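You operate a simulated robot arm through the tools that you are given. There is no shell and no other tool. Be economical: measure what you need, move in short steps, check, and stop when the job is done.

Carry out the task below with a simulated two-armed robot. There is one attempt and no reset: what you move stays moved.

JOB
Take the white felt pad and put it on the corner bench. Close the third die drawer from the top. Close the second die drawer from the top. Put the yellow filter on the back of the winding bench away in the inside of the brown tray. Fetch the silver test bolt and set it on the table of the bin rack. Take the blue felt pad and put it on the middle bench. Fetch the white beaker and set it in the large white bin. Do these in any order. Set down upright: yellow filter, white beaker.
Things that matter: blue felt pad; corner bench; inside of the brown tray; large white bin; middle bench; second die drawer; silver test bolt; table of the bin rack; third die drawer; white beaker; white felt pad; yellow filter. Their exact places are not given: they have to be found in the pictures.

It is judged by the outcome, as a careful person would: the job done as asked, and still so three seconds after it is handed in. It fails if anything else is knocked over, pushed out of place, dropped, spilled or broken.

ROBOT AND FRAMES
Two 7-joint arms with two-finger parallel grippers on one trunk, on a base that drives. Base frame: it is fixed to the floor where the robot stands at the start and does not move with it; the origin is under the middle of the robot, x ahead of it, y to its left, z up. Readings come in m, degrees, newtons and seconds.
The left shoulder is at the start at [0.02, 0.113, 1.072], the right one opposite. With the tool pointing down near the work surface each hand reaches from about 0.24 to 0.62 m from the robot's upright axis, wherever it stands, measured 20 degrees to its own side. Places, roughly: blue felt pad (5x6x5 cm) [-6.3, -0.8, 0.9]; corner bench [-0.6, 1.5, 0.8]; inside of the brown tray (24x13 cm) [-4.18, -5.68, 0.92]; large white bin (24x21x8 cm) [-5.2, -2.8, 0.8]; middle bench [-2.1, 0.9, 0.8]; second die drawer [0.4, 0.2, 0.6]; silver test bolt (3x3x5 cm) [1.4, -2, 0.9]; table of the bin rack (36x12 cm) [1.78, -2.66, 0.5]; third die drawer [0.4, 0.2, 0.4]; white beaker (8x8x9 cm) [-8.2, -4.2, 0.9]; white felt pad (5x6x5 cm) [0.7, 0, 0.9]; yellow filter [-0.75, -1.25, 1]. Payload 1.57 kg a hand.
The TCP of each hand is the grasp point between the finger pads, 0.03 m short of the fingertips. In the tool frame z runs along the fingers and y along their closing line. Largest opening 0.08 m; finger width 0.017, thickness 0.012; the body of the gripper, 0.04 by 0.082 m, starts 0.08 m behind the TCP.
Orientation is that of the tool frame in the base frame, as [roll, pitch, yaw] about the fixed x, y, z axes, in that order (R = Rz(yaw) Ry(pitch) Rx(roll)). With the fingers straight down and closing along the base's y, the tool's x points along the base's -x, its y along +y and its z along -z.

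CONTROLS
- The arms move only by the tool apply_moves. It takes "left_series", "right_series" or both (then of equal length, played together; a hand with none holds still); each is a list of rows, each a list of 7 numbers: the shift along the tool's x, y, z in m, then the turn, a rotation vector about the tool's x, y, z in degrees, then the opening, from 0 (shut) to 1 (fully open). In form: [[dx, dy, dz, wx, wy, wz, jaw], ...]. A call has 1 to 12 rows; each row shifts and turns the commanded pose from where the row before left it, along the tool's axes as they then stand. A row lasts 0.2 s, in which the tool goes at most 0.05 m and 8.6 degrees; a call with a longer step from one row to the next is refused whole, and so is a gripper value outside its range. Where a pose cannot be reached the arm comes as near as it can. A force on the tool above 40 N (or 10 N above the force at the start of the call, whichever is more), or a blocked arm, ends the call early, and 0.2 s more pass. The fingers move at their own pace (about 0.045 m/s each) and stop on an object; they squeeze with about 26 N. The grip force told is the motor's: it shows also when the fingers shut on nothing. Time passes only in rows, and 0.2 s behind the last, so rows that do not move let the fingers close. The reply holds the time, the measured pose of the TCP, the force on the tool along the base axes, the opening and the grip force, in the units named above and with some noise, with the torque about the TCP (base axes, N m) and any sound that the robot's microphone picked up.
- Cameras (640 x 400 px; columns grow to the right, rows downward): "scene" is now at [0.098, 0.0113, 1.1935]; the picture's right is [0.14, -0.99, 0.00], its down [-0.59, -0.08, -0.81] and it looks along [0.80, 0.11, -0.59] (base axes); focal length 214 px, centre (320, 200). "left" rides on the left gripper at [0.072, 0.007, -0.122] in its tool frame; the picture's right is [-0.09, 1.00, 0.00], its down [-0.84, -0.08, -0.54] and it looks along [-0.54, -0.05, 0.84] (tool axes); focal length 238 px, centre (320, 200). "right" rides on the right gripper at [0.072, -0.007, -0.122] in its tool frame; the picture's right is [0.09, 1.00, 0.00], its down [-0.84, 0.08, -0.54] and it looks along [-0.54, 0.05, 0.84] (tool axes); focal length 238 px, centre (320, 200).
- camera(camera): a new picture of that camera. It takes no simulated time.
- move_column(by): slides the trunk up (or, below 0, down) by that many m; the arms and the scene camera ride with it, the base frame stays. It gives what a move gives, with no picture.
- steer(legs): drives the robot by 1 to 6 legs, each [ahead, left, turn to the left] in m, m and degrees, along the robot's own axes; the way and the turn of a leg run together, so that a leg with both is an arc; at most 1.5 m and 180 degrees a leg. The arms and the cameras ride along, it lands a little off, and it stops where it bumps. It gives what a move gives.
- head_to(pan, tilt): turns the head with the scene camera to pan (to the left, within 80 degrees either way) and tilt (down, from -29 to 69), counted from straight ahead of the robot. It gives what a move gives.
- probe_pixels(camera, pixels): for up to 12 pixels [column, row] of the newest picture of that camera ("zoom" is the newest enlarged one), the place [x, y, z] in the base frame of the surface seen there, good to about 0.003 m. It takes no simulated time.
- inspect(camera, box): a new picture of the part [left, top, right, bottom] of that camera's present view, enlarged. It takes no simulated time.
- hand_in(): hands the job in; it is judged then, once.

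Go step by step. Measure first, check grasps and placings, and put right what went wrong. The budget is 124 turns and 124 pictures, counting those below and the enlarged ones. Unless the task says otherwise, let go and move clear before handing in, and close with one line.

The tools are called after "Call:" as name(argument=value, ...) on one line, values as JSON. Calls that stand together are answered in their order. apply_moves: Moves the arms, as the interface text tells. Its arguments: {"type":"object","properties":{"left_series":{"type":"array","items":{"type":"array","items":{"type":"number"}}},"right_series":{"type":"array","items":{"type":"array","items":{"type":"number"}}}},"required":[]} The other tools are called the same way: move_column (by) slides the trunk up or down; steer (legs) drives the base; head_to (pan, tilt) turns the head that bears the scene camera; camera (camera) takes a picture; probe_pixels (camera, pixels) gives the place of the surface under pixels of a picture; inspect (camera, box) takes an enlarged picture of a part of a camera's view; hand_in () hands the job in.

At the start:

```text
t: 0.0
left_ee_pos: [0.4271, 0.3537, 1.1709]
left_tcp_rot: [180.0, 0.1, 180.0]
left_force: [-0.4, 0.1, -0.9]
left_torque: [0.0, -0.01, 0.03]
left_grip_width: 0.08
left_grip_force: 0.0
right_ee_pos: [0.4784, -0.1193, 1.1408]
right_tcp_rot: [180.0, 0.0, -180.0]
right_force: [0.8, 0.2, 0.2]
right_torque: [0.03, 0.03, 0.02]
right_grip_width: 0.0801
right_grip_force: 0.1
trunk travel left (down, up): [-0.125, 0.445]
robot x, y, heading: [-0.0017, 0.0032, -0.1]
head pan, tilt: [7.8, 36.2]
```

scene: 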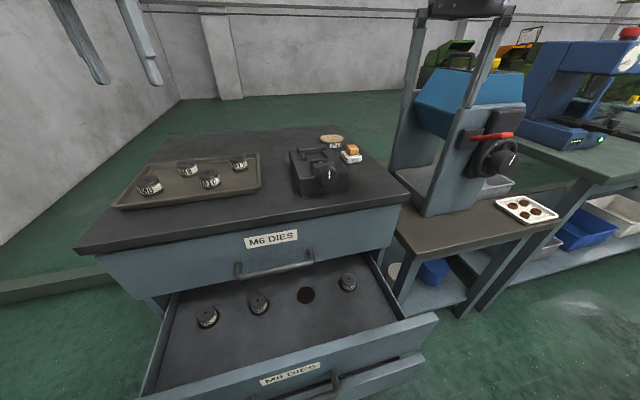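
right: 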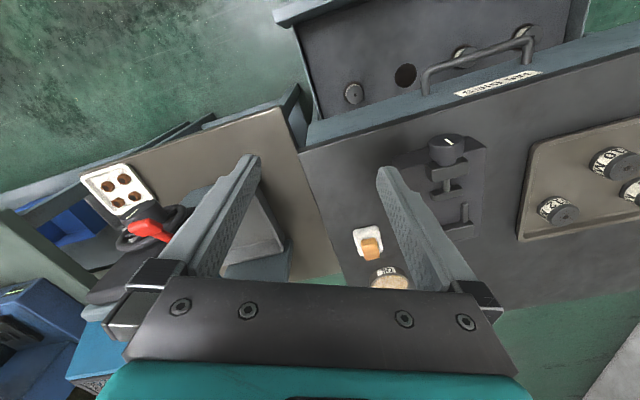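
left: 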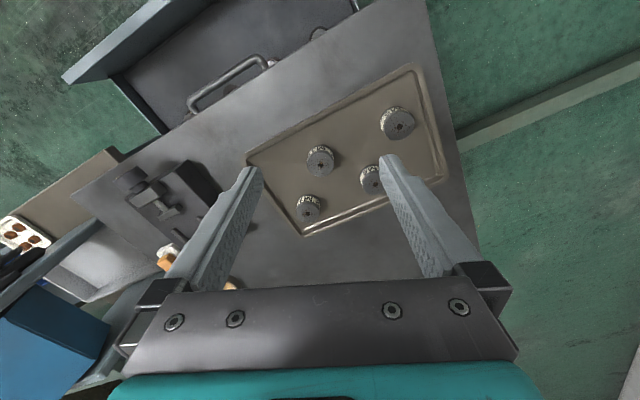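

The scene shows an open drawer below the top one and another open beneath it; the white pad may be at (351,154). I'll zoom in and probe.

Call:
inspect(camera="scene", box=[270, 110, 430, 210])

Call:
probe_pixels(camera="scene", pixels=[[351, 157], [352, 148], [331, 138], [320, 170], [270, 240], [275, 275], [290, 375], [335, 380], [200, 390], [420, 325], [430, 350], [410, 190]])

Call:
head_to(pan=0, tilt=65)

Call:
camera(camera="scene")

```text
4.00 times, centred on (350, 160) of scene
```

zoom: 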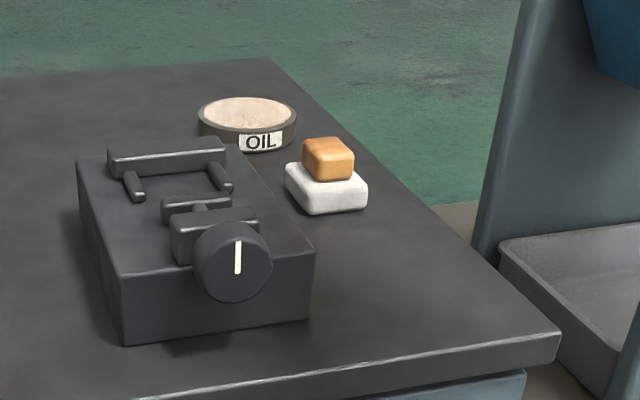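

```text
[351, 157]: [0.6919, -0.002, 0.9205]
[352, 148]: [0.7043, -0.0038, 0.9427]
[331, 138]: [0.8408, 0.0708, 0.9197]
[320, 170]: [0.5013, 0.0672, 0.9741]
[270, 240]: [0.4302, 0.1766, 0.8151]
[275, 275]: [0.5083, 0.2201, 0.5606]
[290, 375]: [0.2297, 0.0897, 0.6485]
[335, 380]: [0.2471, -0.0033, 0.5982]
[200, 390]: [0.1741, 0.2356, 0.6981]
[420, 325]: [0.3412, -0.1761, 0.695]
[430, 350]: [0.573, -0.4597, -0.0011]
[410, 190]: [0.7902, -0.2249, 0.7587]
```

```text
t: 0.9
left_ee_pos: [0.4276, 0.3538, 1.1701]
left_tcp_rot: [-180.0, 0.0, -180.0]
left_force: [-0.8, -0.5, -0.6]
left_torque: [0.0, 0.02, 0.03]
left_grip_width: 0.0801
left_grip_force: 0.0
right_ee_pos: [0.4767, -0.1176, 1.1407]
right_tcp_rot: [179.9, 0.0, 180.0]
right_force: [0.0, 0.3, 0.0]
right_torque: [0.02, 0.0, 0.01]
right_grip_width: 0.0801
right_grip_force: 0.0
trunk travel left (down, up): [-0.125, 0.445]
robot x, y, heading: [-0.0018, -0.0025, -0.0]
head pan, tilt: [0.0, 65.0]
```

```text
119 pictures are left
```

scene: 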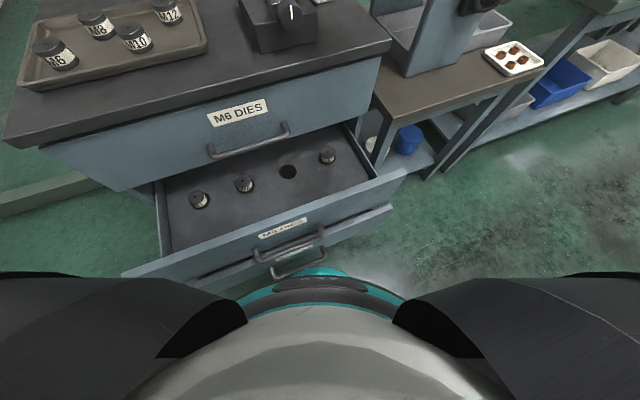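

The white pad carries an orange knob (one 5 cm high piece), sitting at (0.69,0). The drawers come first, so I'll back off to look at them properly.

Call:
steer(legs=[[-0.5, 0, 0]])

Call:
head_to(pan=0, tilt=45)

Call:
camera(camera="scene")

```text
t: 3.8
left_ee_pos: [-0.0644, 0.3547, 1.1712]
left_tcp_rot: [180.0, 0.0, -179.6]
left_force: [0.2, -0.3, -0.3]
left_torque: [-0.02, -0.03, 0.01]
left_grip_width: 0.0799
left_grip_force: 0.1
right_ee_pos: [-0.0113, -0.1183, 1.141]
right_tcp_rot: [-179.9, 0.1, -179.7]
right_force: [-0.7, 0.0, -0.2]
right_torque: [0.02, -0.04, -0.02]
right_grip_width: 0.0801
right_grip_force: 0.2
trunk travel left (down, up): [-0.125, 0.445]
robot x, y, heading: [-0.4906, -0.0029, 0.4]
head pan, tilt: [0.0, 65.0]
```

```text
t: 4.7
left_ee_pos: [-0.0647, 0.3546, 1.1713]
left_tcp_rot: [180.0, 0.0, -179.6]
left_force: [-0.2, 0.5, -0.6]
left_torque: [0.04, 0.0, -0.01]
left_grip_width: 0.08
left_grip_force: 0.1
right_ee_pos: [-0.011, -0.1176, 1.1411]
right_tcp_rot: [-180.0, 0.0, -179.7]
right_force: [-0.8, 0.6, -0.4]
right_torque: [0.0, 0.0, -0.01]
right_grip_width: 0.0801
right_grip_force: 0.0
trunk travel left (down, up): [-0.125, 0.445]
robot x, y, heading: [-0.4908, -0.0052, 0.2]
head pan, tilt: [0.0, 45.0]
```

```text
118 pictures are left
```

scene: 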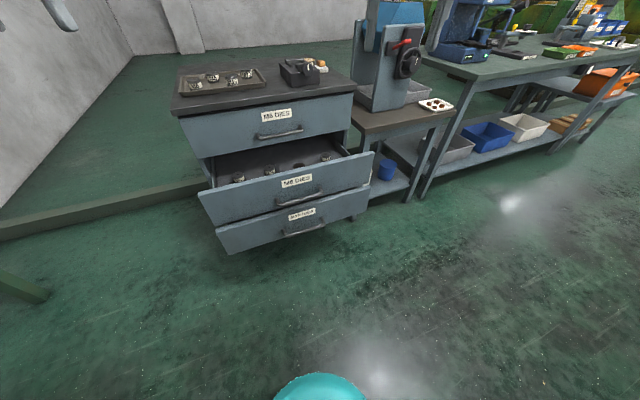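

Call:
inspect(camera="scene", box=[180, 90, 400, 260])

Call:
probe_pixels(camera="scene", pixels=[[200, 192], [205, 218], [340, 170], [345, 187], [218, 230], [230, 252], [365, 188], [355, 210], [340, 208], [303, 230], [250, 145], [260, 195]])

```text
2.35 times, centred on (290, 175) of scene
```

zoom: 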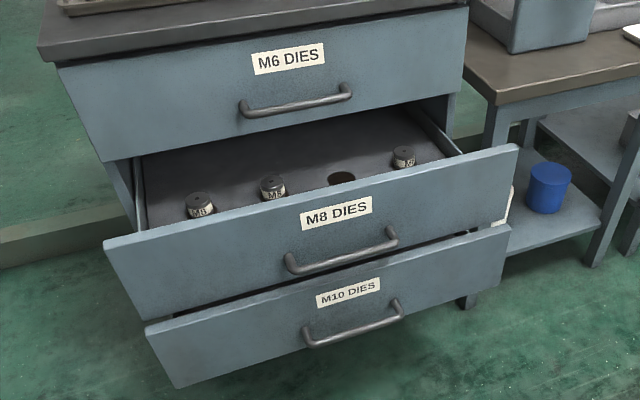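

```text
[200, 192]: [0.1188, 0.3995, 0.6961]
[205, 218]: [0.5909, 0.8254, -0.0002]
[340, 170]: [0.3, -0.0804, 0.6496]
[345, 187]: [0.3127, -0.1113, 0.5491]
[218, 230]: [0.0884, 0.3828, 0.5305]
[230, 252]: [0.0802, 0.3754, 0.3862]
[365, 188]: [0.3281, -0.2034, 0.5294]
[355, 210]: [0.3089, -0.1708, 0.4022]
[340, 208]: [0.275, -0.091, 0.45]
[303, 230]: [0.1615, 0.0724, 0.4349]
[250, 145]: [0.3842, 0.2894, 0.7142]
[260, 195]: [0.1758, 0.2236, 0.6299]
```

The cabinet is yawed about 22°, with drawer 2 open 0.21 m and drawer 3 about 0.24 m. I'll square up to it, lower the trunk, and shape the right hand as a pusher.

Call:
steer(legs=[[-0.035, -0.03, 0], [0, 0, 21.8]])

Call:
move_column(by=-0.12)

Call:
apply_moves(right_series=[[0, 0, 0.05, 0, 0, 0, 0], [0, 0, 0.05, 0, 0, 0, 0], [0, 0, 0.05, 0, 0, 0, 0], [0, 0, 0.05, 0, 0, 0, 0], [0, 0, 0.05, 0, 0, 0, 0], [0, 0, 0.05, 0, 0, 0, 0], [0, 0, 0.05, 0, 0, 0, 0]])

Call:
apply_moves(right_series=[[0, 0, 0, 0, -8.5, 0, 0], [0, 0, 0, 0, -8.5, 0, 0], [0, 0, 0, 0, -8.5, 0, 0], [0, 0, 0, 0, -8.5, 0, 0], [0, 0, 0, 0, -8.5, 0, 0], [0, 0, 0, 0, -8.5, 0, 0], [0, 0, 0, 0, -8.5, 0, 0], [0, 0, 0, 0, 0, 0, 0]])

Call:
camera(camera="scene")

```text
t: 6.7
left_ee_pos: [-0.2607, 0.4556, 1.1704]
left_tcp_rot: [180.0, 0.0, -158.2]
left_force: [1.1, -0.3, 0.4]
left_torque: [0.01, 0.01, 0.0]
left_grip_width: 0.0801
left_grip_force: 0.0
right_ee_pos: [-0.0394, 0.0366, 1.1401]
right_tcp_rot: [180.0, -0.1, -158.2]
right_force: [0.0, 0.8, -0.5]
right_torque: [0.02, 0.0, -0.01]
right_grip_width: 0.0802
right_grip_force: 0.0
trunk travel left (down, up): [-0.125, 0.445]
robot x, y, heading: [-0.5281, -0.0331, 21.7]
head pan, tilt: [0.0, 45.0]
```

```text
t: 8.2
left_ee_pos: [-0.2603, 0.4551, 1.052]
left_tcp_rot: [-179.9, 0.0, -158.2]
left_force: [0.0, -0.2, 0.7]
left_torque: [0.02, 0.02, 0.03]
left_grip_width: 0.0801
left_grip_force: 0.0
right_ee_pos: [-0.038, 0.0361, 1.0216]
right_tcp_rot: [-180.0, 0.0, -158.2]
right_force: [0.8, 0.7, 0.8]
right_torque: [0.05, 0.0, 0.0]
right_grip_width: 0.0799
right_grip_force: 0.0
trunk travel left (down, up): [-0.005, 0.565]
robot x, y, heading: [-0.5275, -0.0346, 21.8]
head pan, tilt: [0.0, 45.0]
```

```text
t: 9.8
left_ee_pos: [-0.2608, 0.4555, 1.0512]
left_tcp_rot: [-179.9, 0.0, -158.1]
left_force: [-0.4, -0.5, 0.4]
left_torque: [0.03, 0.01, 0.01]
left_grip_width: 0.0801
left_grip_force: 0.0
right_ee_pos: [-0.0391, 0.0346, 0.6705]
right_tcp_rot: [179.9, 0.0, -158.2]
right_force: [-0.6, -0.4, 0.1]
right_torque: [0.01, -0.03, 0.02]
right_grip_width: 0.0
right_grip_force: 21.6
trunk travel left (down, up): [-0.005, 0.565]
robot x, y, heading: [-0.5285, -0.0333, 21.5]
head pan, tilt: [0.0, 45.0]
```

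```text
t: 11.6
left_ee_pos: [-0.2592, 0.4559, 1.0515]
left_tcp_rot: [-180.0, -0.1, -158.1]
left_force: [-0.2, -0.2, -0.6]
left_torque: [0.01, 0.02, -0.03]
left_grip_width: 0.08
left_grip_force: 0.0
right_ee_pos: [-0.0424, 0.0419, 0.6717]
right_tcp_rot: [179.3, 49.9, -158.2]
right_force: [-0.3, 0.4, -0.8]
right_torque: [-0.01, -0.01, -0.03]
right_grip_width: 0.0002
right_grip_force: 21.8
right hand out of reach, approached as far as the arm can: row 6, 7
trunk travel left (down, up): [-0.005, 0.565]
robot x, y, heading: [-0.5243, -0.0334, 21.8]
head pan, tilt: [0.0, 45.0]
```

```text
116 pictures are left
```

scene: 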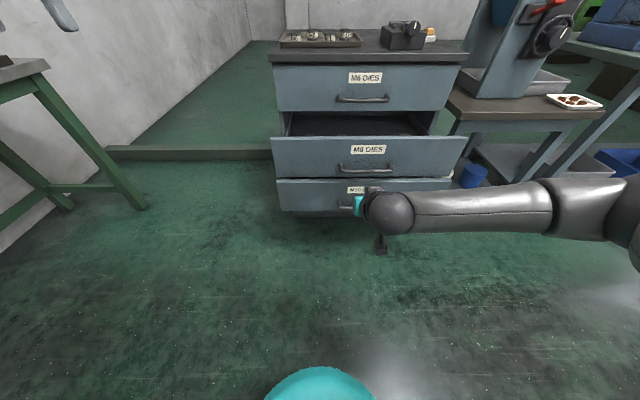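

The hand is pitched 50° with the tips at z≈0.65, about 0.25 m short of drawer 2's face at its label. I'll drive forward to push it.

Call:
steer(legs=[[0.22, 0, 0]])

Call:
steer(legs=[[0.13, 0, 0]])

Call:
camera(camera="scene")

```text
t: 13.3
left_ee_pos: [-0.0538, 0.5375, 1.0513]
left_tcp_rot: [180.0, 0.0, -158.2]
left_force: [-1.0, -0.1, 0.3]
left_torque: [-0.01, 0.02, 0.01]
left_grip_width: 0.0798
left_grip_force: 0.2
right_ee_pos: [0.1625, 0.1249, 0.67]
right_tcp_rot: [179.4, 49.7, -158.1]
right_force: [-0.1, 0.0, -0.5]
right_torque: [0.0, 0.0, 0.02]
right_grip_width: 0.0001
right_grip_force: 21.7
trunk travel left (down, up): [-0.005, 0.565]
robot x, y, heading: [-0.3216, 0.0529, 21.8]
head pan, tilt: [0.0, 45.0]
```

```text
t: 14.6
left_ee_pos: [0.0636, 0.586, 1.0506]
left_tcp_rot: [180.0, 0.1, -158.1]
left_force: [-0.2, -0.1, 0.1]
left_torque: [0.01, -0.01, 0.01]
left_grip_width: 0.08
left_grip_force: 0.2
right_ee_pos: [0.2822, 0.174, 0.6708]
right_tcp_rot: [179.4, 49.7, -158.0]
right_force: [0.4, -0.1, 0.5]
right_torque: [-0.01, -0.02, 0.0]
right_grip_width: 0.0001
right_grip_force: 21.3
trunk travel left (down, up): [-0.005, 0.565]
robot x, y, heading: [-0.202, 0.0996, 22.0]
head pan, tilt: [0.0, 45.0]
```

```text
115 pictures are left
```

scene: 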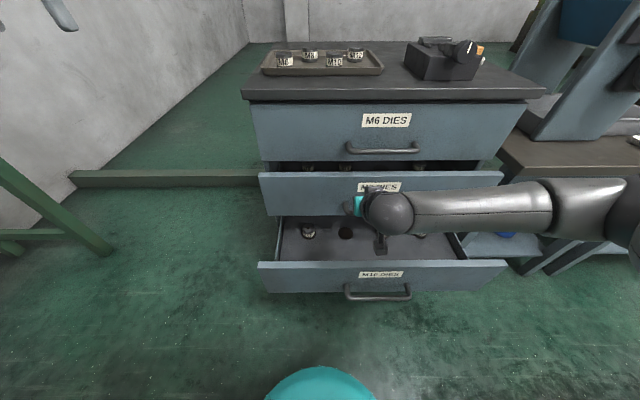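

Drawer 2 slides with little resistance; about 0.11 m remains. I'll continue carefully.

Call:
steer(legs=[[0.09, 0, 0]])

Call:
apply_moves(right_series=[[-0.0075, 0, 0.0065, 0, 0, 0, 0], [-0.0075, 0, 0.0065, 0, 0, 0, 0], [-0.0075, 0, 0.0065, 0, 0, 0, 0]])

Call:
camera(camera="scene")

```text
t: 15.7
left_ee_pos: [0.1488, 0.6198, 1.052]
left_tcp_rot: [-180.0, 0.1, -158.2]
left_force: [-0.3, 0.2, -0.3]
left_torque: [-0.01, -0.01, 0.0]
left_grip_width: 0.0801
left_grip_force: 0.0
right_ee_pos: [0.3685, 0.2068, 0.6711]
right_tcp_rot: [179.4, 49.8, -158.2]
right_force: [-0.4, 0.0, 0.5]
right_torque: [0.01, -0.01, 0.02]
right_grip_width: 0.0
right_grip_force: 20.8
trunk travel left (down, up): [-0.005, 0.565]
robot x, y, heading: [-0.1132, 0.1305, 21.7]
head pan, tilt: [0.0, 45.0]
```

```text
t: 16.5
left_ee_pos: [0.1475, 0.6185, 1.051]
left_tcp_rot: [180.0, 0.1, -158.2]
left_force: [-0.4, -0.2, -0.3]
left_torque: [-0.03, 0.02, 0.0]
left_grip_width: 0.0803
left_grip_force: 0.0
right_ee_pos: [0.3848, 0.2148, 0.6722]
right_tcp_rot: [179.3, 49.0, -158.0]
right_force: [-14.0, -7.9, 7.9]
right_torque: [-0.02, -0.02, -0.06]
right_grip_width: 0.0
right_grip_force: 21.4
trunk travel left (down, up): [-0.005, 0.565]
robot x, y, heading: [-0.1137, 0.1284, 21.6]
head pan, tilt: [0.0, 45.0]
stopped in row 3 (right hand): the force on the tool passed its limit at 50 N (the readings are from after the stop); the commanded pose is now the measured one
```

```text
114 pictures are left
```

scene: 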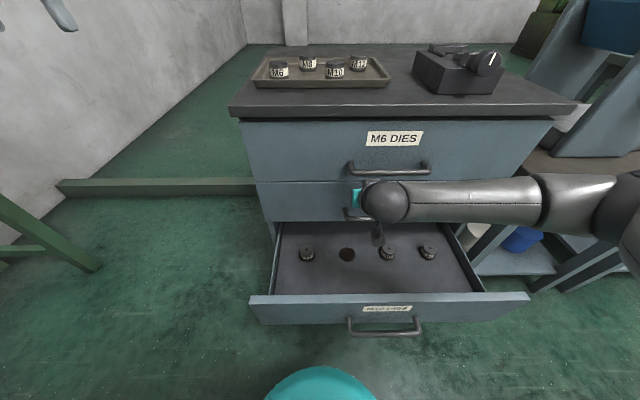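

The 50 N stop indicates drawer 2 is fully home. I'll back away and lower the hand to the third drawer's label height (z≈0.49).

Call:
steer(legs=[[-0.42, 0, 0]])

Call:
apply_moves(right_series=[[0.0306, 0, 0.0257, 0, 0, 0, 0], [0.0306, 0, 0.0257, 0, 0, 0, 0], [0.0306, 0, 0.0257, 0, 0, 0, 0], [0.0306, 0, 0.0257, 0, 0, 0, 0]])

Call:
inspect(camera="scene", box=[230, 30, 510, 230])

```text
t: 19.1
left_ee_pos: [-0.2503, 0.4625, 1.0517]
left_tcp_rot: [180.0, 0.0, -157.5]
left_force: [-0.4, 0.0, 0.7]
left_torque: [0.03, 0.02, -0.04]
left_grip_width: 0.0801
left_grip_force: 0.0
right_ee_pos: [-0.0068, 0.0621, 0.6716]
right_tcp_rot: [179.3, 49.1, -157.2]
right_force: [-0.3, 0.1, -0.6]
right_torque: [0.02, 0.04, -0.01]
right_grip_width: 0.0002
right_grip_force: 20.9
trunk travel left (down, up): [-0.005, 0.565]
robot x, y, heading: [-0.5083, -0.0277, 22.5]
head pan, tilt: [0.0, 45.0]
```

```text
t: 20.1
left_ee_pos: [-0.2503, 0.4619, 1.0525]
left_tcp_rot: [180.0, 0.0, -157.4]
left_force: [0.6, 0.7, -0.3]
left_torque: [-0.02, 0.01, -0.03]
left_grip_width: 0.0802
left_grip_force: 0.1
right_ee_pos: [-0.0194, 0.0629, 0.5958]
right_tcp_rot: [-179.6, 48.0, -156.6]
right_force: [0.1, -0.3, 0.7]
right_torque: [0.0, 0.02, 0.02]
right_grip_width: 0.0002
right_grip_force: 21.3
right hand out of reach, approached as far as the arm can: row 2, 3, 4
trunk travel left (down, up): [-0.005, 0.565]
robot x, y, heading: [-0.5087, -0.0317, 22.6]
head pan, tilt: [0.0, 45.0]
```

```text
2.00 times, centred on (370, 130) of scene
```

zoom: 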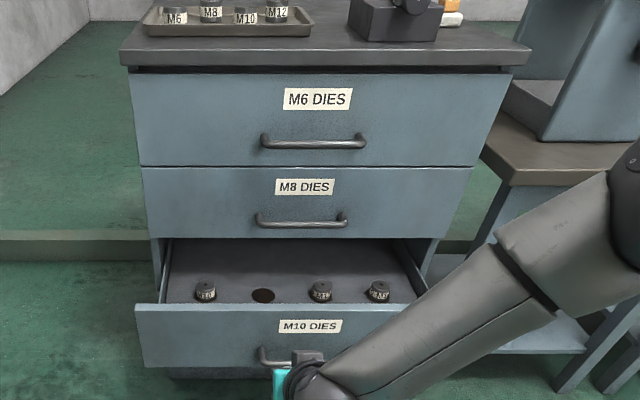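

Drawer 2 is flush now. At this tilt the hand can't go low enough, so I'll reduce the tilt to about 22° and lower again.

Call:
apply_moves(right_series=[[0, 0, 0, 0, 8.5, 0, 0], [0, 0, 0, 0, 8.5, 0, 0], [0, 0, 0, 0, 8.5, 0, 0], [0.015, 0, 0.037, 0, 0, 0, 0], [0.015, 0, 0.037, 0, 0, 0, 0], [0.011, 0, 0.027, 0, 0, 0, 0], [0, 0, 0, 0, 0, 0, 0]])

```text
t: 21.7
left_ee_pos: [-0.2501, 0.462, 1.0518]
left_tcp_rot: [180.0, 0.0, -157.4]
left_force: [-0.4, 0.5, -0.8]
left_torque: [0.02, 0.03, -0.01]
left_grip_width: 0.0801
left_grip_force: 0.0
right_ee_pos: [-0.0173, 0.0634, 0.4897]
right_tcp_rot: [179.5, 23.5, -157.0]
right_force: [0.5, -0.3, 0.0]
right_torque: [0.0, 0.01, 0.01]
right_grip_width: 0.0001
right_grip_force: 20.8
trunk travel left (down, up): [-0.005, 0.565]
robot x, y, heading: [-0.511, -0.0291, 22.5]
head pan, tilt: [0.0, 45.0]
```

The tips are at z≈0.46, so I'll raise 1 cm to clear the handle and drive to push drawer 3.

Call:
apply_moves(right_series=[[-0.005, 0, -0.011, 0, 0, 0, 0]])

Call:
steer(legs=[[0.19, 0, -0.7], [0.12, 0, 0]])

Call:
steer(legs=[[0.08, 0, 0]])

Call:
camera(camera="scene")

```text
t: 22.1
left_ee_pos: [-0.251, 0.4631, 1.0517]
left_tcp_rot: [-179.9, 0.0, -157.4]
left_force: [0.1, 0.4, -0.5]
left_torque: [-0.03, 0.02, 0.0]
left_grip_width: 0.08
left_grip_force: 0.1
right_ee_pos: [-0.0172, 0.0629, 0.5004]
right_tcp_rot: [179.6, 23.5, -156.8]
right_force: [0.7, -0.1, 0.0]
right_torque: [0.01, 0.01, -0.01]
right_grip_width: 0.0
right_grip_force: 21.1
trunk travel left (down, up): [-0.005, 0.565]
robot x, y, heading: [-0.5093, -0.0266, 22.5]
head pan, tilt: [0.0, 45.0]
```

```text
t: 24.5
left_ee_pos: [0.0443, 0.5732, 1.0517]
left_tcp_rot: [-179.9, 0.0, -158.4]
left_force: [0.5, -0.1, 0.2]
left_torque: [0.0, 0.0, 0.02]
left_grip_width: 0.08
left_grip_force: 0.0
right_ee_pos: [0.2699, 0.1693, 0.5011]
right_tcp_rot: [179.6, 23.5, -158.0]
right_force: [0.5, 0.2, -0.5]
right_torque: [-0.03, 0.0, 0.01]
right_grip_width: 0.0
right_grip_force: 20.9
trunk travel left (down, up): [-0.005, 0.565]
robot x, y, heading: [-0.2245, 0.084, 21.5]
head pan, tilt: [0.0, 45.0]
```

```text
t: 25.5
left_ee_pos: [0.1176, 0.6032, 1.0496]
left_tcp_rot: [180.0, 0.1, -158.4]
left_force: [0.0, 0.8, -0.2]
left_torque: [-0.04, -0.02, 0.0]
left_grip_width: 0.08
left_grip_force: 0.1
right_ee_pos: [0.3465, 0.1995, 0.4997]
right_tcp_rot: [179.6, 23.5, -158.0]
right_force: [0.4, 0.0, -1.4]
right_torque: [0.03, 0.01, 0.01]
right_grip_width: 0.0
right_grip_force: 21.5
trunk travel left (down, up): [-0.005, 0.565]
robot x, y, heading: [-0.1488, 0.1128, 21.5]
head pan, tilt: [0.0, 45.0]
```

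```text
112 pictures are left
```

scene: 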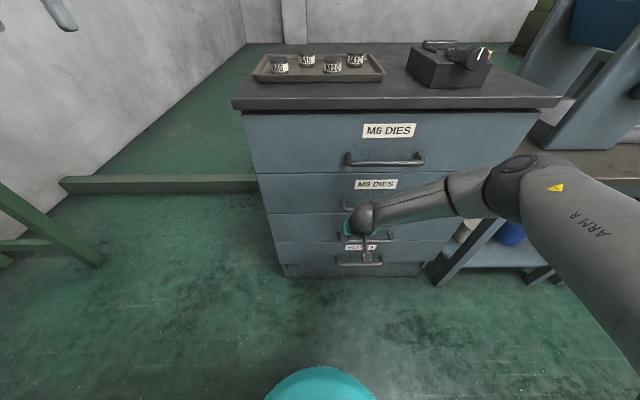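

About 0.045 m remains. I'll finish with the arm so that the force is watched.

Call:
apply_moves(right_series=[[-0.0092, 0, 0.004, 0, 0, 0, 0], [-0.0092, 0, 0.004, 0, 0, 0, 0], [-0.0092, 0, 0.004, 0, 0, 0, 0], [-0.0092, 0, 0.004, 0, 0, 0, 0], [-0.0092, 0, 0.004, 0, 0, 0, 0], [-0.0092, 0, 0.004, 0, 0, 0, 0]])

Call:
camera(camera="scene")

```text
t: 26.3
left_ee_pos: [0.1176, 0.6034, 1.0507]
left_tcp_rot: [-180.0, 0.0, -158.3]
left_force: [-0.8, 1.5, -0.8]
left_torque: [-0.03, -0.01, -0.02]
left_grip_width: 0.0801
left_grip_force: 0.1
right_ee_pos: [0.3618, 0.2066, 0.4936]
right_tcp_rot: [179.8, 22.5, -157.4]
right_force: [-1.6, -0.6, -2.7]
right_torque: [0.0, -0.2, 0.06]
right_grip_width: 0.0002
right_grip_force: 21.6
trunk travel left (down, up): [-0.005, 0.565]
robot x, y, heading: [-0.1498, 0.1166, 21.6]
head pan, tilt: [0.0, 45.0]
stopped in row 3 (right hand): the force on the tool passed its limit at 52 N (the readings are from after the stop); the commanded pose is now the measured one
```

```text
111 pictures are left
```

scene: 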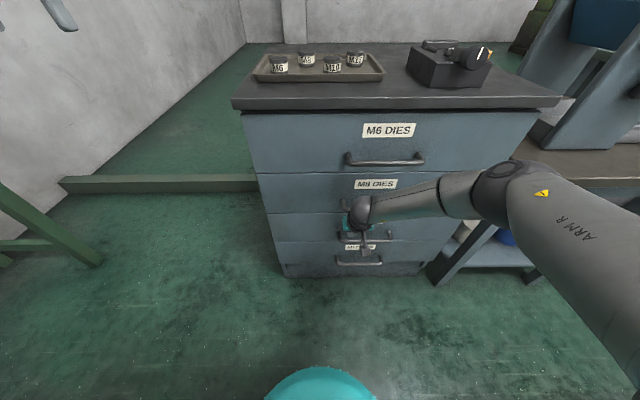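

It stopped early, perhaps with the gripper body on drawer 2's handle. I'll back off and look.

Call:
steer(legs=[[-0.25, 0, 0]])

Call:
inspect(camera="scene", box=[230, 60, 470, 260])

Call:
probe_pixels(camera="zoom", pixels=[[180, 350], [185, 300], [440, 345], [440, 300], [200, 240], [210, 270], [430, 240], [150, 150]])

```text
t: 28.1
left_ee_pos: [-0.1098, 0.512, 1.0521]
left_tcp_rot: [-180.0, 0.0, -158.8]
left_force: [0.4, 0.0, 0.0]
left_torque: [-0.03, 0.01, 0.02]
left_grip_width: 0.0801
left_grip_force: 0.0
right_ee_pos: [0.1329, 0.1137, 0.4955]
right_tcp_rot: [179.8, 22.5, -157.8]
right_force: [0.3, 1.2, -0.1]
right_torque: [-0.01, -0.01, -0.02]
right_grip_width: 0.0001
right_grip_force: 21.0
trunk travel left (down, up): [-0.005, 0.565]
robot x, y, heading: [-0.3812, 0.027, 21.3]
head pan, tilt: [0.0, 45.0]
```

```text
2.00 times, centred on (350, 160) of scene
```

zoom: 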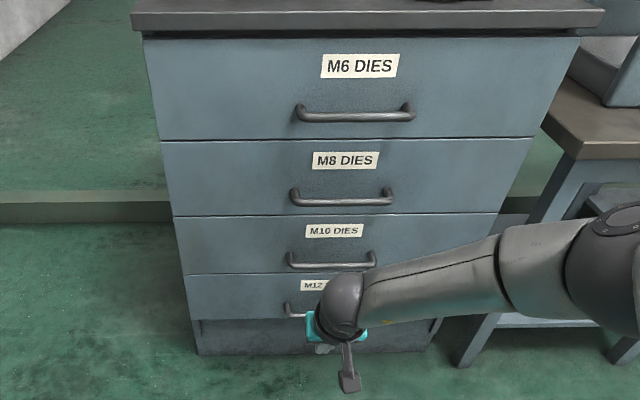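

```text
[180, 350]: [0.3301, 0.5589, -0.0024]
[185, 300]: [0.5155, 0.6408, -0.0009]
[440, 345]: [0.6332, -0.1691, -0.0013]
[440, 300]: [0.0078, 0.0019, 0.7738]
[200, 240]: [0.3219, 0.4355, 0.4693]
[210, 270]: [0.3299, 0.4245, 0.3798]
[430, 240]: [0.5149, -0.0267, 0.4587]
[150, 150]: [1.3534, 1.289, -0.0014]
```

Drawer 3 is flush with its neighbours (n≈0.464), so both drawers are closed. I'll now raise the trunk and right hand, tool straight down and open, for the white pad.

Call:
move_column(by=0.12)

Call:
apply_moves(right_series=[[0, 0, 0, 0, 7.5, 0, 1], [0, 0, 0, 0, 7.5, 0, 1], [0, 0, 0, 0, 7.5, 0, 1], [0, 0, -0.05, 0, 0, 0, 1], [0, 0, -0.05, 0, 0, 0, 1], [0, 0, -0.05, 0, 0, 0, 1], [0, 0, -0.05, 0, 0, 0, 1], [0, 0, -0.05, 0, 0, 0, 1], [0, 0, -0.05, 0, 0, 0, 1], [0, 0, -0.05, 0, 0, 0, 1], [0, 0, -0.05, 0, 0, 0, 1], [0, 0, -0.05, 0, 0, 0, 1]])

Call:
steer(legs=[[0.4, 0, 0]])

Call:
head_to(pan=-20, tilt=45)

Call:
camera(camera="scene")

```text
t: 29.6
left_ee_pos: [-0.1104, 0.5107, 1.1715]
left_tcp_rot: [-180.0, 0.0, -158.6]
left_force: [-0.3, 0.8, 0.7]
left_torque: [0.01, -0.02, 0.01]
left_grip_width: 0.0801
left_grip_force: 0.0
right_ee_pos: [0.1322, 0.1139, 0.6143]
right_tcp_rot: [179.8, 22.5, -157.8]
right_force: [0.3, -0.1, -0.1]
right_torque: [0.0, 0.02, 0.01]
right_grip_width: 0.0002
right_grip_force: 21.3
trunk travel left (down, up): [-0.125, 0.445]
robot x, y, heading: [-0.378, 0.0268, 21.1]
head pan, tilt: [0.0, 45.0]
```

```text
t: 32.2
left_ee_pos: [-0.1108, 0.5111, 1.1706]
left_tcp_rot: [179.9, 0.0, -158.6]
left_force: [0.1, -0.9, 0.2]
left_torque: [0.04, -0.05, 0.0]
left_grip_width: 0.0801
left_grip_force: 0.1
right_ee_pos: [0.1335, 0.1162, 1.0668]
right_tcp_rot: [179.8, -0.1, -157.7]
right_force: [-0.2, 0.6, 0.2]
right_torque: [-0.04, 0.03, -0.02]
right_grip_width: 0.0798
right_grip_force: 0.1
trunk travel left (down, up): [-0.125, 0.445]
robot x, y, heading: [-0.3841, 0.0221, 21.5]
head pan, tilt: [0.0, 45.0]
```

```text
t: 34.7
left_ee_pos: [0.2555, 0.6625, 1.1713]
left_tcp_rot: [180.0, -0.1, -157.9]
left_force: [0.2, -1.2, 0.3]
left_torque: [-0.01, 0.02, 0.01]
left_grip_width: 0.0802
left_grip_force: 0.0
right_ee_pos: [0.5042, 0.2693, 1.0653]
right_tcp_rot: [179.7, 0.0, -157.1]
right_force: [0.6, -0.5, -0.7]
right_torque: [-0.02, 0.0, -0.02]
right_grip_width: 0.0797
right_grip_force: 0.0
trunk travel left (down, up): [-0.125, 0.445]
robot x, y, heading: [-0.0077, 0.1753, 22.0]
head pan, tilt: [0.0, 45.0]
```

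```text
t: 35.6
left_ee_pos: [0.2553, 0.662, 1.1712]
left_tcp_rot: [-180.0, 0.0, -157.9]
left_force: [0.0, 0.4, 0.2]
left_torque: [-0.02, -0.02, 0.0]
left_grip_width: 0.08
left_grip_force: 0.1
right_ee_pos: [0.5046, 0.2685, 1.0647]
right_tcp_rot: [179.8, 0.0, -157.1]
right_force: [-0.5, -0.8, -0.2]
right_torque: [0.01, -0.01, -0.02]
right_grip_width: 0.0799
right_grip_force: 0.0
trunk travel left (down, up): [-0.125, 0.445]
robot x, y, heading: [-0.0067, 0.1726, 21.8]
head pan, tilt: [-20.0, 45.0]
```

```text
109 pictures are left
```

scene: 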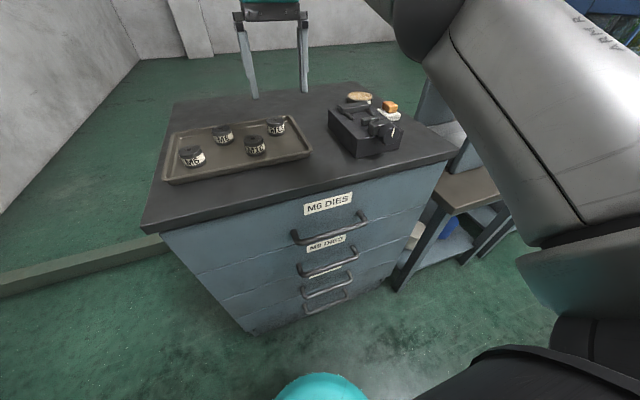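

I need to shift about 0.26 m right and 0.09 m ahead so the pad is reachable.

Call:
steer(legs=[[0, -0.26, 0], [0.09, 0, 0]])

Call:
camera(camera="right")

Call:
camera(camera="scene")

```text
t: 38.2
left_ee_pos: [0.4412, 0.4455, 1.1715]
left_tcp_rot: [180.0, 0.0, -158.1]
left_force: [0.2, 0.0, 0.4]
left_torque: [0.01, 0.01, -0.03]
left_grip_width: 0.0798
left_grip_force: 0.1
right_ee_pos: [0.689, 0.0533, 1.0642]
right_tcp_rot: [179.8, 0.0, -157.2]
right_force: [1.1, 0.6, 0.0]
right_torque: [-0.02, 0.03, -0.03]
right_grip_width: 0.0801
right_grip_force: 0.0
trunk travel left (down, up): [-0.125, 0.445]
robot x, y, heading: [0.1739, -0.0418, 21.8]
head pan, tilt: [-20.0, 45.0]
```

```text
108 pictures are left
```

right: 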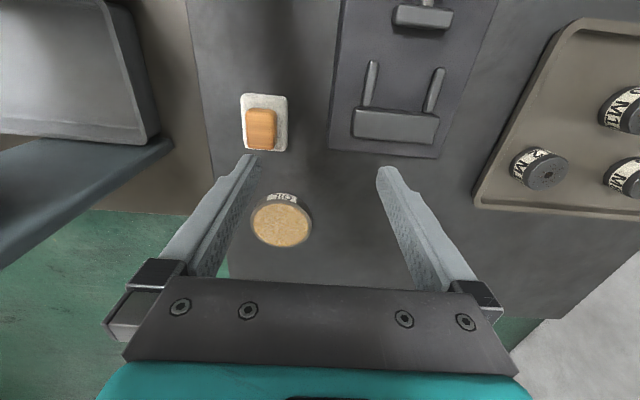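

```text
107 pictures are left
```

scene: 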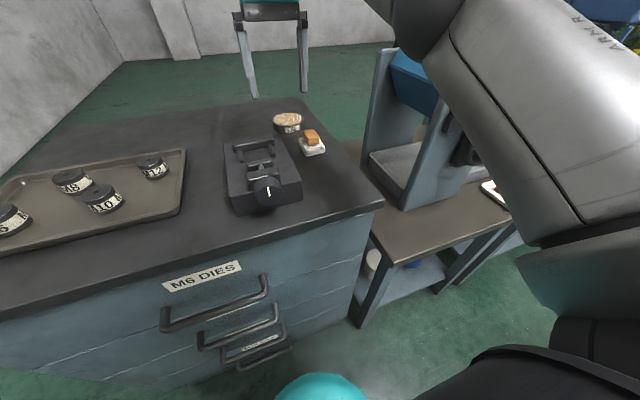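

The right hand camera sees the pad at (264,122), nearly aligned with the jaw. Probing it precisely.

Call:
probe_pixels(camera="right", pixels=[[246, 100], [286, 98], [250, 148], [285, 148], [262, 128], [262, 112], [310, 140], [345, 150], [264, 98]])

Call:
inspect(camera="right", box=[200, 70, 360, 170])

```text
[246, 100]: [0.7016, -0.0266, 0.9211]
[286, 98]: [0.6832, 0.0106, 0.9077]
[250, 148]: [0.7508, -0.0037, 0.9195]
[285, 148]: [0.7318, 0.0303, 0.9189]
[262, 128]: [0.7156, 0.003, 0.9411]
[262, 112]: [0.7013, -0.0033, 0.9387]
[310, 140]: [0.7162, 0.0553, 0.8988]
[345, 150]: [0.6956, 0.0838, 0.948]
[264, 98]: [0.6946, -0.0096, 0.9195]
```

```text
4.00 times, centred on (280, 120) of right
```

zoom: 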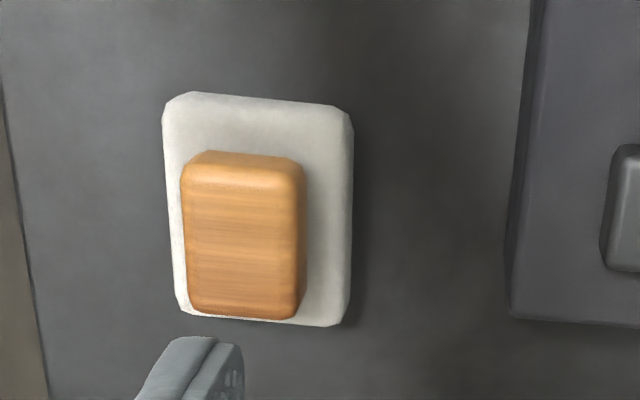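

Pad centre ≈ (0.717, 0.003), top of the white part at 0.92, long side at 25°. I'll align with jaw 0.8 and descend.

Call:
apply_moves(right_series=[[-0.003, -0.03, 0, 0, 0, -2.3, 0.8], [-0.0033, -0.027, 0, 0, 0, 0, 0.8], [0, 0, 0.04, 0, 0, 0, 0.8], [0, 0, 0.03, 0, 0, 0, 0.8], [0, 0, 0, 0, 0, 0, 0.8]])

Call:
camera(camera="right")

```text
t: 39.4
left_ee_pos: [0.4391, 0.4466, 1.1706]
left_tcp_rot: [180.0, 0.0, -158.2]
left_force: [0.6, -0.3, -0.6]
left_torque: [0.01, -0.02, 0.03]
left_grip_width: 0.0798
left_grip_force: 0.0
right_ee_pos: [0.7177, 0.0039, 0.9964]
right_tcp_rot: [179.8, 0.2, -154.9]
right_force: [0.1, -0.5, -0.3]
right_torque: [-0.01, 0.01, -0.03]
right_grip_width: 0.0641
right_grip_force: 0.1
trunk travel left (down, up): [-0.125, 0.445]
robot x, y, heading: [0.1777, -0.0388, 22.0]
head pan, tilt: [-20.0, 45.0]
```

```text
105 pictures are left
```

right: 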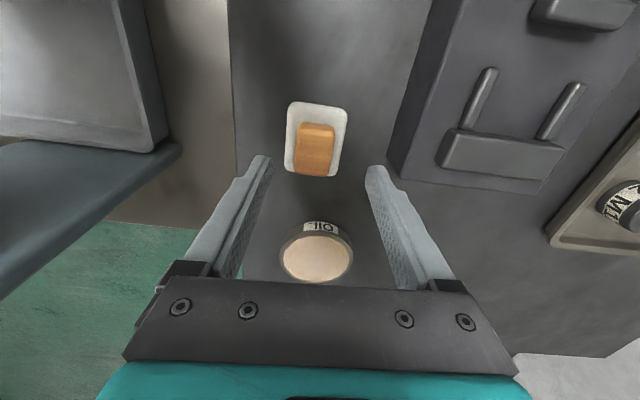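

Well centred between the fingers. Descending to z≈0.935 and closing.

Call:
apply_moves(right_series=[[0, 0, 0.03, 0, 0, 0, 0.8], [0, 0, 0.031, 0, 0, 0, 0.8], [0, 0, 0, 0, 0, 0, 0], [0, 0, 0, 0, 0, 0, 0], [0, 0, 0, 0, 0, 0, 0]])

Call:
apply_moves(right_series=[[0, 0, -0.03, 0, 0, 0, 0], [0, 0, -0.05, 0, 0, 0, 0], [0, 0, -0.05, 0, 0, 0, 0]])

Call:
camera(camera="right")

```text
t: 40.6
left_ee_pos: [0.4419, 0.4459, 1.1709]
left_tcp_rot: [180.0, 0.0, -158.0]
left_force: [-0.4, 0.2, 0.2]
left_torque: [-0.01, -0.02, -0.01]
left_grip_width: 0.0799
left_grip_force: 0.1
right_ee_pos: [0.7165, 0.003, 0.9335]
right_tcp_rot: [179.8, 0.1, -154.9]
right_force: [-0.3, 0.4, -0.4]
right_torque: [0.01, -0.01, -0.01]
right_grip_width: 0.0491
right_grip_force: 26.0
trunk travel left (down, up): [-0.125, 0.445]
robot x, y, heading: [0.1767, -0.0386, 22.0]
head pan, tilt: [-20.0, 45.0]
```

```text
t: 41.4
left_ee_pos: [0.4402, 0.4458, 1.1709]
left_tcp_rot: [180.0, 0.0, -158.2]
left_force: [0.2, -0.4, 0.1]
left_torque: [-0.01, -0.01, -0.02]
left_grip_width: 0.08
left_grip_force: 0.2
right_ee_pos: [0.7178, 0.0045, 1.0642]
right_tcp_rot: [179.8, 0.1, -154.9]
right_force: [0.7, -0.2, 0.5]
right_torque: [0.01, 0.01, 0.0]
right_grip_width: 0.0489
right_grip_force: 26.0
trunk travel left (down, up): [-0.125, 0.445]
robot x, y, heading: [0.1747, -0.0387, 21.7]
head pan, tilt: [-20.0, 45.0]
```

```text
104 pictures are left
```

right: 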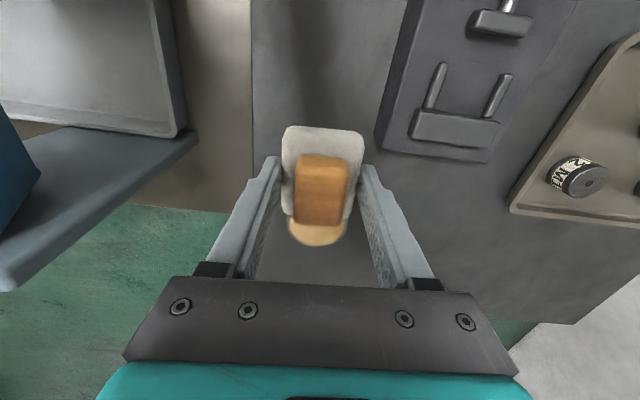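

The pad is held (49 mm). I'll back off and look toward the corner bench.

Call:
steer(legs=[[-0.6, 0, 0], [0, 0, 75]])

Call:
head_to(pan=20, tilt=30)

Call:
camera(camera="scene")

```text
t: 48.0
left_ee_pos: [-0.7808, 0.1245, 1.1719]
left_tcp_rot: [-180.0, 0.0, -84.5]
left_force: [-0.6, 0.4, -0.1]
left_torque: [0.0, 0.0, -0.01]
left_grip_width: 0.0801
left_grip_force: 0.1
right_ee_pos: [-0.2779, 0.2666, 1.0633]
right_tcp_rot: [179.8, 0.0, -81.3]
right_force: [0.6, 0.3, 0.0]
right_torque: [0.0, 0.02, 0.01]
right_grip_width: 0.049
right_grip_force: 25.6
trunk travel left (down, up): [-0.125, 0.445]
robot x, y, heading: [-0.3879, -0.267, 95.5]
head pan, tilt: [-20.0, 45.0]
```

```text
t: 49.0
left_ee_pos: [-0.7819, 0.1249, 1.1716]
left_tcp_rot: [179.9, 0.0, -84.5]
left_force: [0.1, -0.1, 0.5]
left_torque: [-0.02, -0.03, 0.03]
left_grip_width: 0.0798
left_grip_force: 0.1
right_ee_pos: [-0.2781, 0.2652, 1.0633]
right_tcp_rot: [179.8, 0.0, -81.3]
right_force: [-0.1, 0.2, 0.0]
right_torque: [0.01, 0.01, 0.01]
right_grip_width: 0.049
right_grip_force: 26.1
trunk travel left (down, up): [-0.125, 0.445]
robot x, y, heading: [-0.3888, -0.2667, 95.4]
head pan, tilt: [20.0, 30.0]
```

```text
103 pictures are left
```

scene: 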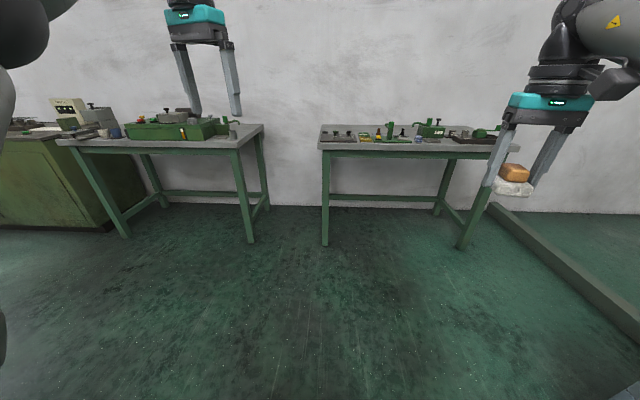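

Call:
inspect(camera="scene", box=[300, 100, 540, 180])

Call:
probe_pixels(camera="scene", pixels=[[325, 140], [420, 147], [505, 148], [340, 126], [402, 138], [364, 137], [430, 130], [470, 133], [85, 143], [240, 135], [170, 141], [230, 145]])

Call:
inspect(camera="scene", box=[30, 80, 280, 180])

```text
2.67 times, centred on (420, 140) of scene
```

zoom: 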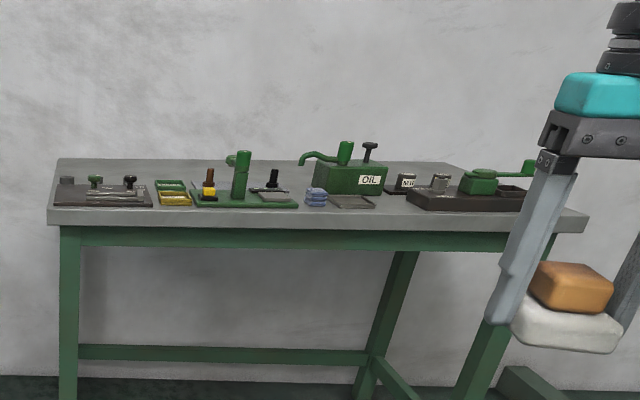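

```text
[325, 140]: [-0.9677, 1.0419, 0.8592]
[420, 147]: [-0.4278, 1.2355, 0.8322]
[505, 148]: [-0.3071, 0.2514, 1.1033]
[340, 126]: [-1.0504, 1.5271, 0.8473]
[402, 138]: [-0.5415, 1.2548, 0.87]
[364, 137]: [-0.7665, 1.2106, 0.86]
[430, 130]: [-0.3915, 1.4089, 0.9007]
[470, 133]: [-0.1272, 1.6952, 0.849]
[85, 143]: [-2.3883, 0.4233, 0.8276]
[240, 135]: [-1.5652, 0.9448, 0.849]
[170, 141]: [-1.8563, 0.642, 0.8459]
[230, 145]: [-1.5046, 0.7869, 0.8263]
```

```text
2.56 times, centred on (155, 130) of scene
```

zoom: 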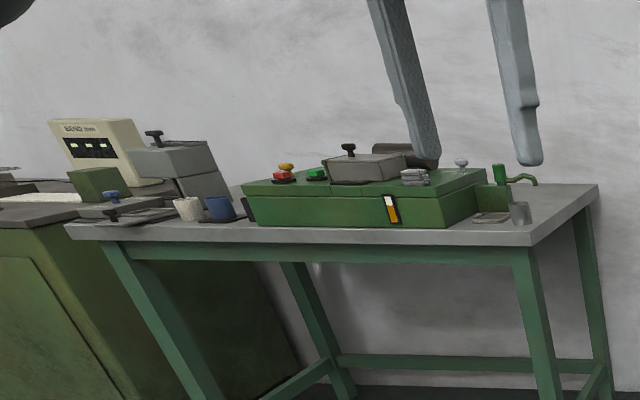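

The corner bench's top is at z 0.849 and its front edge runs at about 19°, crowded at the front. I'll drive square to it and look down.

Call:
steer(legs=[[0, 0, 14], [0.85, 0, 0]])

Call:
head_to(pan=0, tilt=40)

Call:
camera(camera="scene")

```text
t: 54.5
left_ee_pos: [-1.1423, 0.8507, 1.1707]
left_tcp_rot: [-180.0, 0.0, -71.4]
left_force: [-0.7, -0.4, 0.1]
left_torque: [0.01, -0.01, 0.04]
left_grip_width: 0.0799
left_grip_force: 0.0
right_ee_pos: [-0.6831, 1.1034, 1.0635]
right_tcp_rot: [179.9, 0.1, -68.1]
right_force: [-0.2, 0.3, -0.4]
right_torque: [0.03, -0.02, 0.01]
right_grip_width: 0.0489
right_grip_force: 26.0
trunk travel left (down, up): [-0.125, 0.445]
robot x, y, heading: [-0.6688, 0.5565, 108.7]
head pan, tilt: [20.0, 30.0]
```

```text
t: 55.3
left_ee_pos: [-1.1401, 0.851, 1.1715]
left_tcp_rot: [179.9, -0.1, -71.3]
left_force: [1.0, -0.4, 1.3]
left_torque: [0.01, -0.01, 0.01]
left_grip_width: 0.0801
left_grip_force: 0.1
right_ee_pos: [-0.6834, 1.1016, 1.0626]
right_tcp_rot: [179.8, 0.0, -68.2]
right_force: [-0.6, 0.2, 0.5]
right_torque: [-0.03, -0.01, 0.02]
right_grip_width: 0.0488
right_grip_force: 26.4
trunk travel left (down, up): [-0.125, 0.445]
robot x, y, heading: [-0.6673, 0.5576, 108.6]
head pan, tilt: [0.0, 40.0]
```

```text
100 pictures are left
```

scene: 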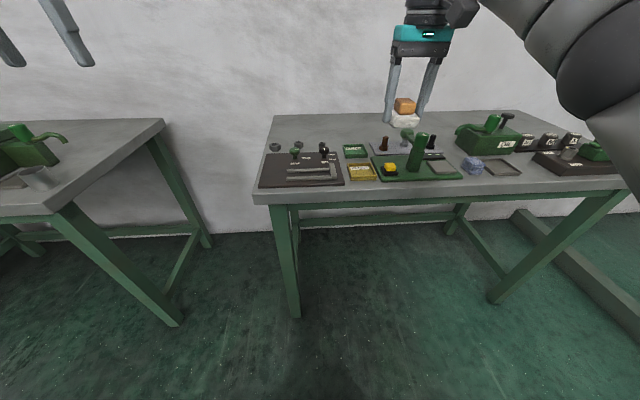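

Call:
inspect(camera="scene", box=[240, 90, 400, 210])

Call:
probe_pixels(camera="scene", pixels=[[300, 130], [340, 125], [290, 120], [275, 147], [340, 137], [355, 148], [280, 190], [360, 186], [262, 160], [265, 185], [380, 130], [323, 142]])

Call:
inspect(camera="scene", box=[400, 90, 640, 210])

```text
3.33 times, centred on (320, 150) of scene
```

zoom: 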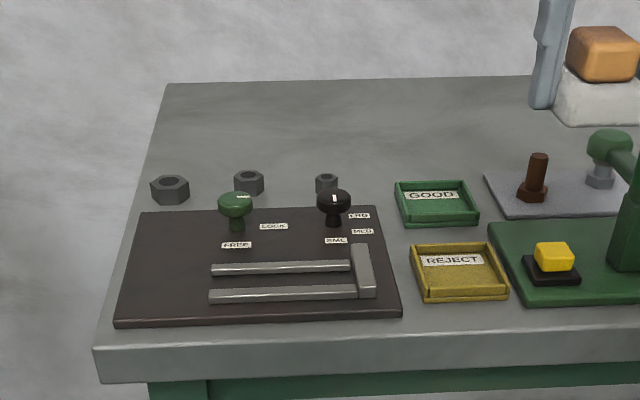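

```text
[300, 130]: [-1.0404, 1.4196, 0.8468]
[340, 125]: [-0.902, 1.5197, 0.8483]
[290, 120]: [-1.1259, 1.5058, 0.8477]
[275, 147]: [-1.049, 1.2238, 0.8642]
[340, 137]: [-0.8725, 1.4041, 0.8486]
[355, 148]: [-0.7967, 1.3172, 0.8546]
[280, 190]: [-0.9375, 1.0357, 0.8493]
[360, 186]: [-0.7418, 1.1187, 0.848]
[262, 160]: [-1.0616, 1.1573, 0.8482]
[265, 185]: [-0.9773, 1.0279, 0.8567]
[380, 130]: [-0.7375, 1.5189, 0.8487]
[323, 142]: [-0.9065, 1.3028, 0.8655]
```

```text
2.67 times, centred on (520, 150) of scene
```

zoom: 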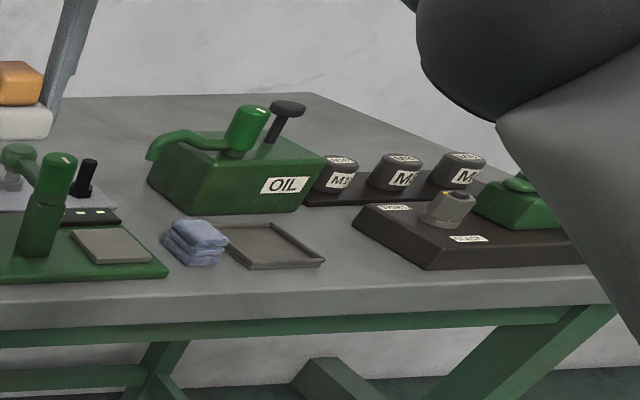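

There is a large free area at the back left; I choose (-0.87, 1.40). Driving in 0.31 m, with the pad held well above the items.

Call:
steer(legs=[[0.31, 0, 0]])

Call:
camera(camera="right")

```text
t: 57.4
left_ee_pos: [-1.2329, 1.1496, 1.1714]
left_tcp_rot: [179.9, -0.1, -72.1]
left_force: [-0.3, 0.3, -0.5]
left_torque: [-0.03, 0.0, -0.02]
left_grip_width: 0.0798
left_grip_force: 0.1
right_ee_pos: [-0.7725, 1.3962, 1.0641]
right_tcp_rot: [179.8, 0.0, -68.9]
right_force: [-0.1, 0.6, -1.0]
right_torque: [0.01, 0.01, -0.01]
right_grip_width: 0.0491
right_grip_force: 25.8
trunk travel left (down, up): [-0.125, 0.445]
robot x, y, heading: [-0.766, 0.8498, 107.7]
head pan, tilt: [0.0, 40.0]
```

```text
97 pictures are left
```

right: 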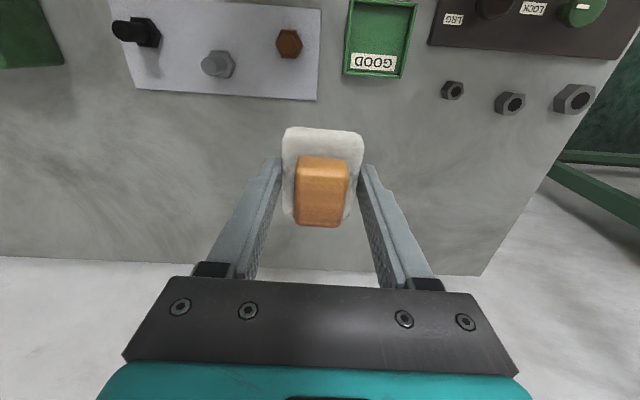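

Call:
probe_pixels(camera="right", pixels=[[372, 78], [290, 98], [318, 99], [452, 98], [430, 180], [480, 275]])

```text
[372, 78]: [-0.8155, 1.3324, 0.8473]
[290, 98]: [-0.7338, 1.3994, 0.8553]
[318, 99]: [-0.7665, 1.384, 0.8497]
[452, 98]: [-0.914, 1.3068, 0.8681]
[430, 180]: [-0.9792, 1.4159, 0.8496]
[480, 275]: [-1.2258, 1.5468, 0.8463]
```

Target (-0.87, 1.41) is clear bench. I'll shift there and lower to z 0.884.

Call:
apply_moves(right_series=[[-0.024, 0.043, 0, 0, 0, 0, 0], [-0.024, 0.043, 0, 0, 0, 0, 0], [0, 0, 0.05, 0, 0, 0, 0], [0, 0, 0.05, 0, 0, 0, 0], [0, 0, 0.05, 0, 0, 0, 0], [0, 0, 0.02, 0, 0, 0, 0], [0, 0, 0, 0, 0, 0, 0], [0, 0, 0.008, 0, 0, 0, 0], [0, 0, 0, 0, 0, 0, 0]])

Call:
camera(camera="right")

```text
t: 59.4
left_ee_pos: [-1.2333, 1.1504, 1.1711]
left_tcp_rot: [180.0, 0.0, -72.1]
left_force: [-0.1, 0.3, -0.4]
left_torque: [0.01, -0.01, 0.01]
left_grip_width: 0.08
left_grip_force: 0.1
right_ee_pos: [-0.8801, 1.3986, 0.9736]
right_tcp_rot: [179.8, -0.1, -68.9]
right_force: [0.2, -0.6, -1.1]
right_torque: [0.03, 0.02, 0.01]
right_grip_width: 0.0489
right_grip_force: 26.4
right hand out of reach, approached as far as the arm can: row 2, 3, 4, 5, 6
trunk travel left (down, up): [-0.125, 0.445]
robot x, y, heading: [-0.7629, 0.852, 107.9]
head pan, tilt: [0.0, 40.0]
```

```text
96 pictures are left
```

right: 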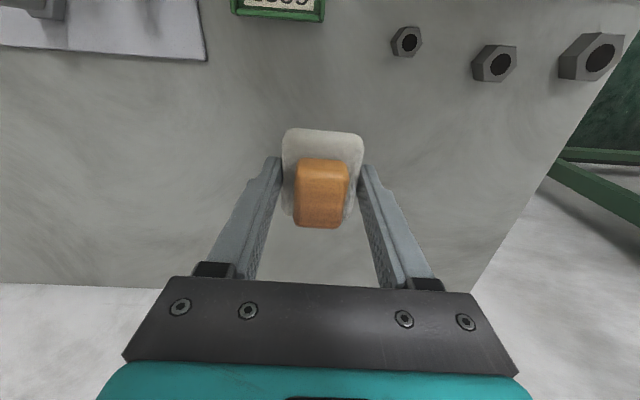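

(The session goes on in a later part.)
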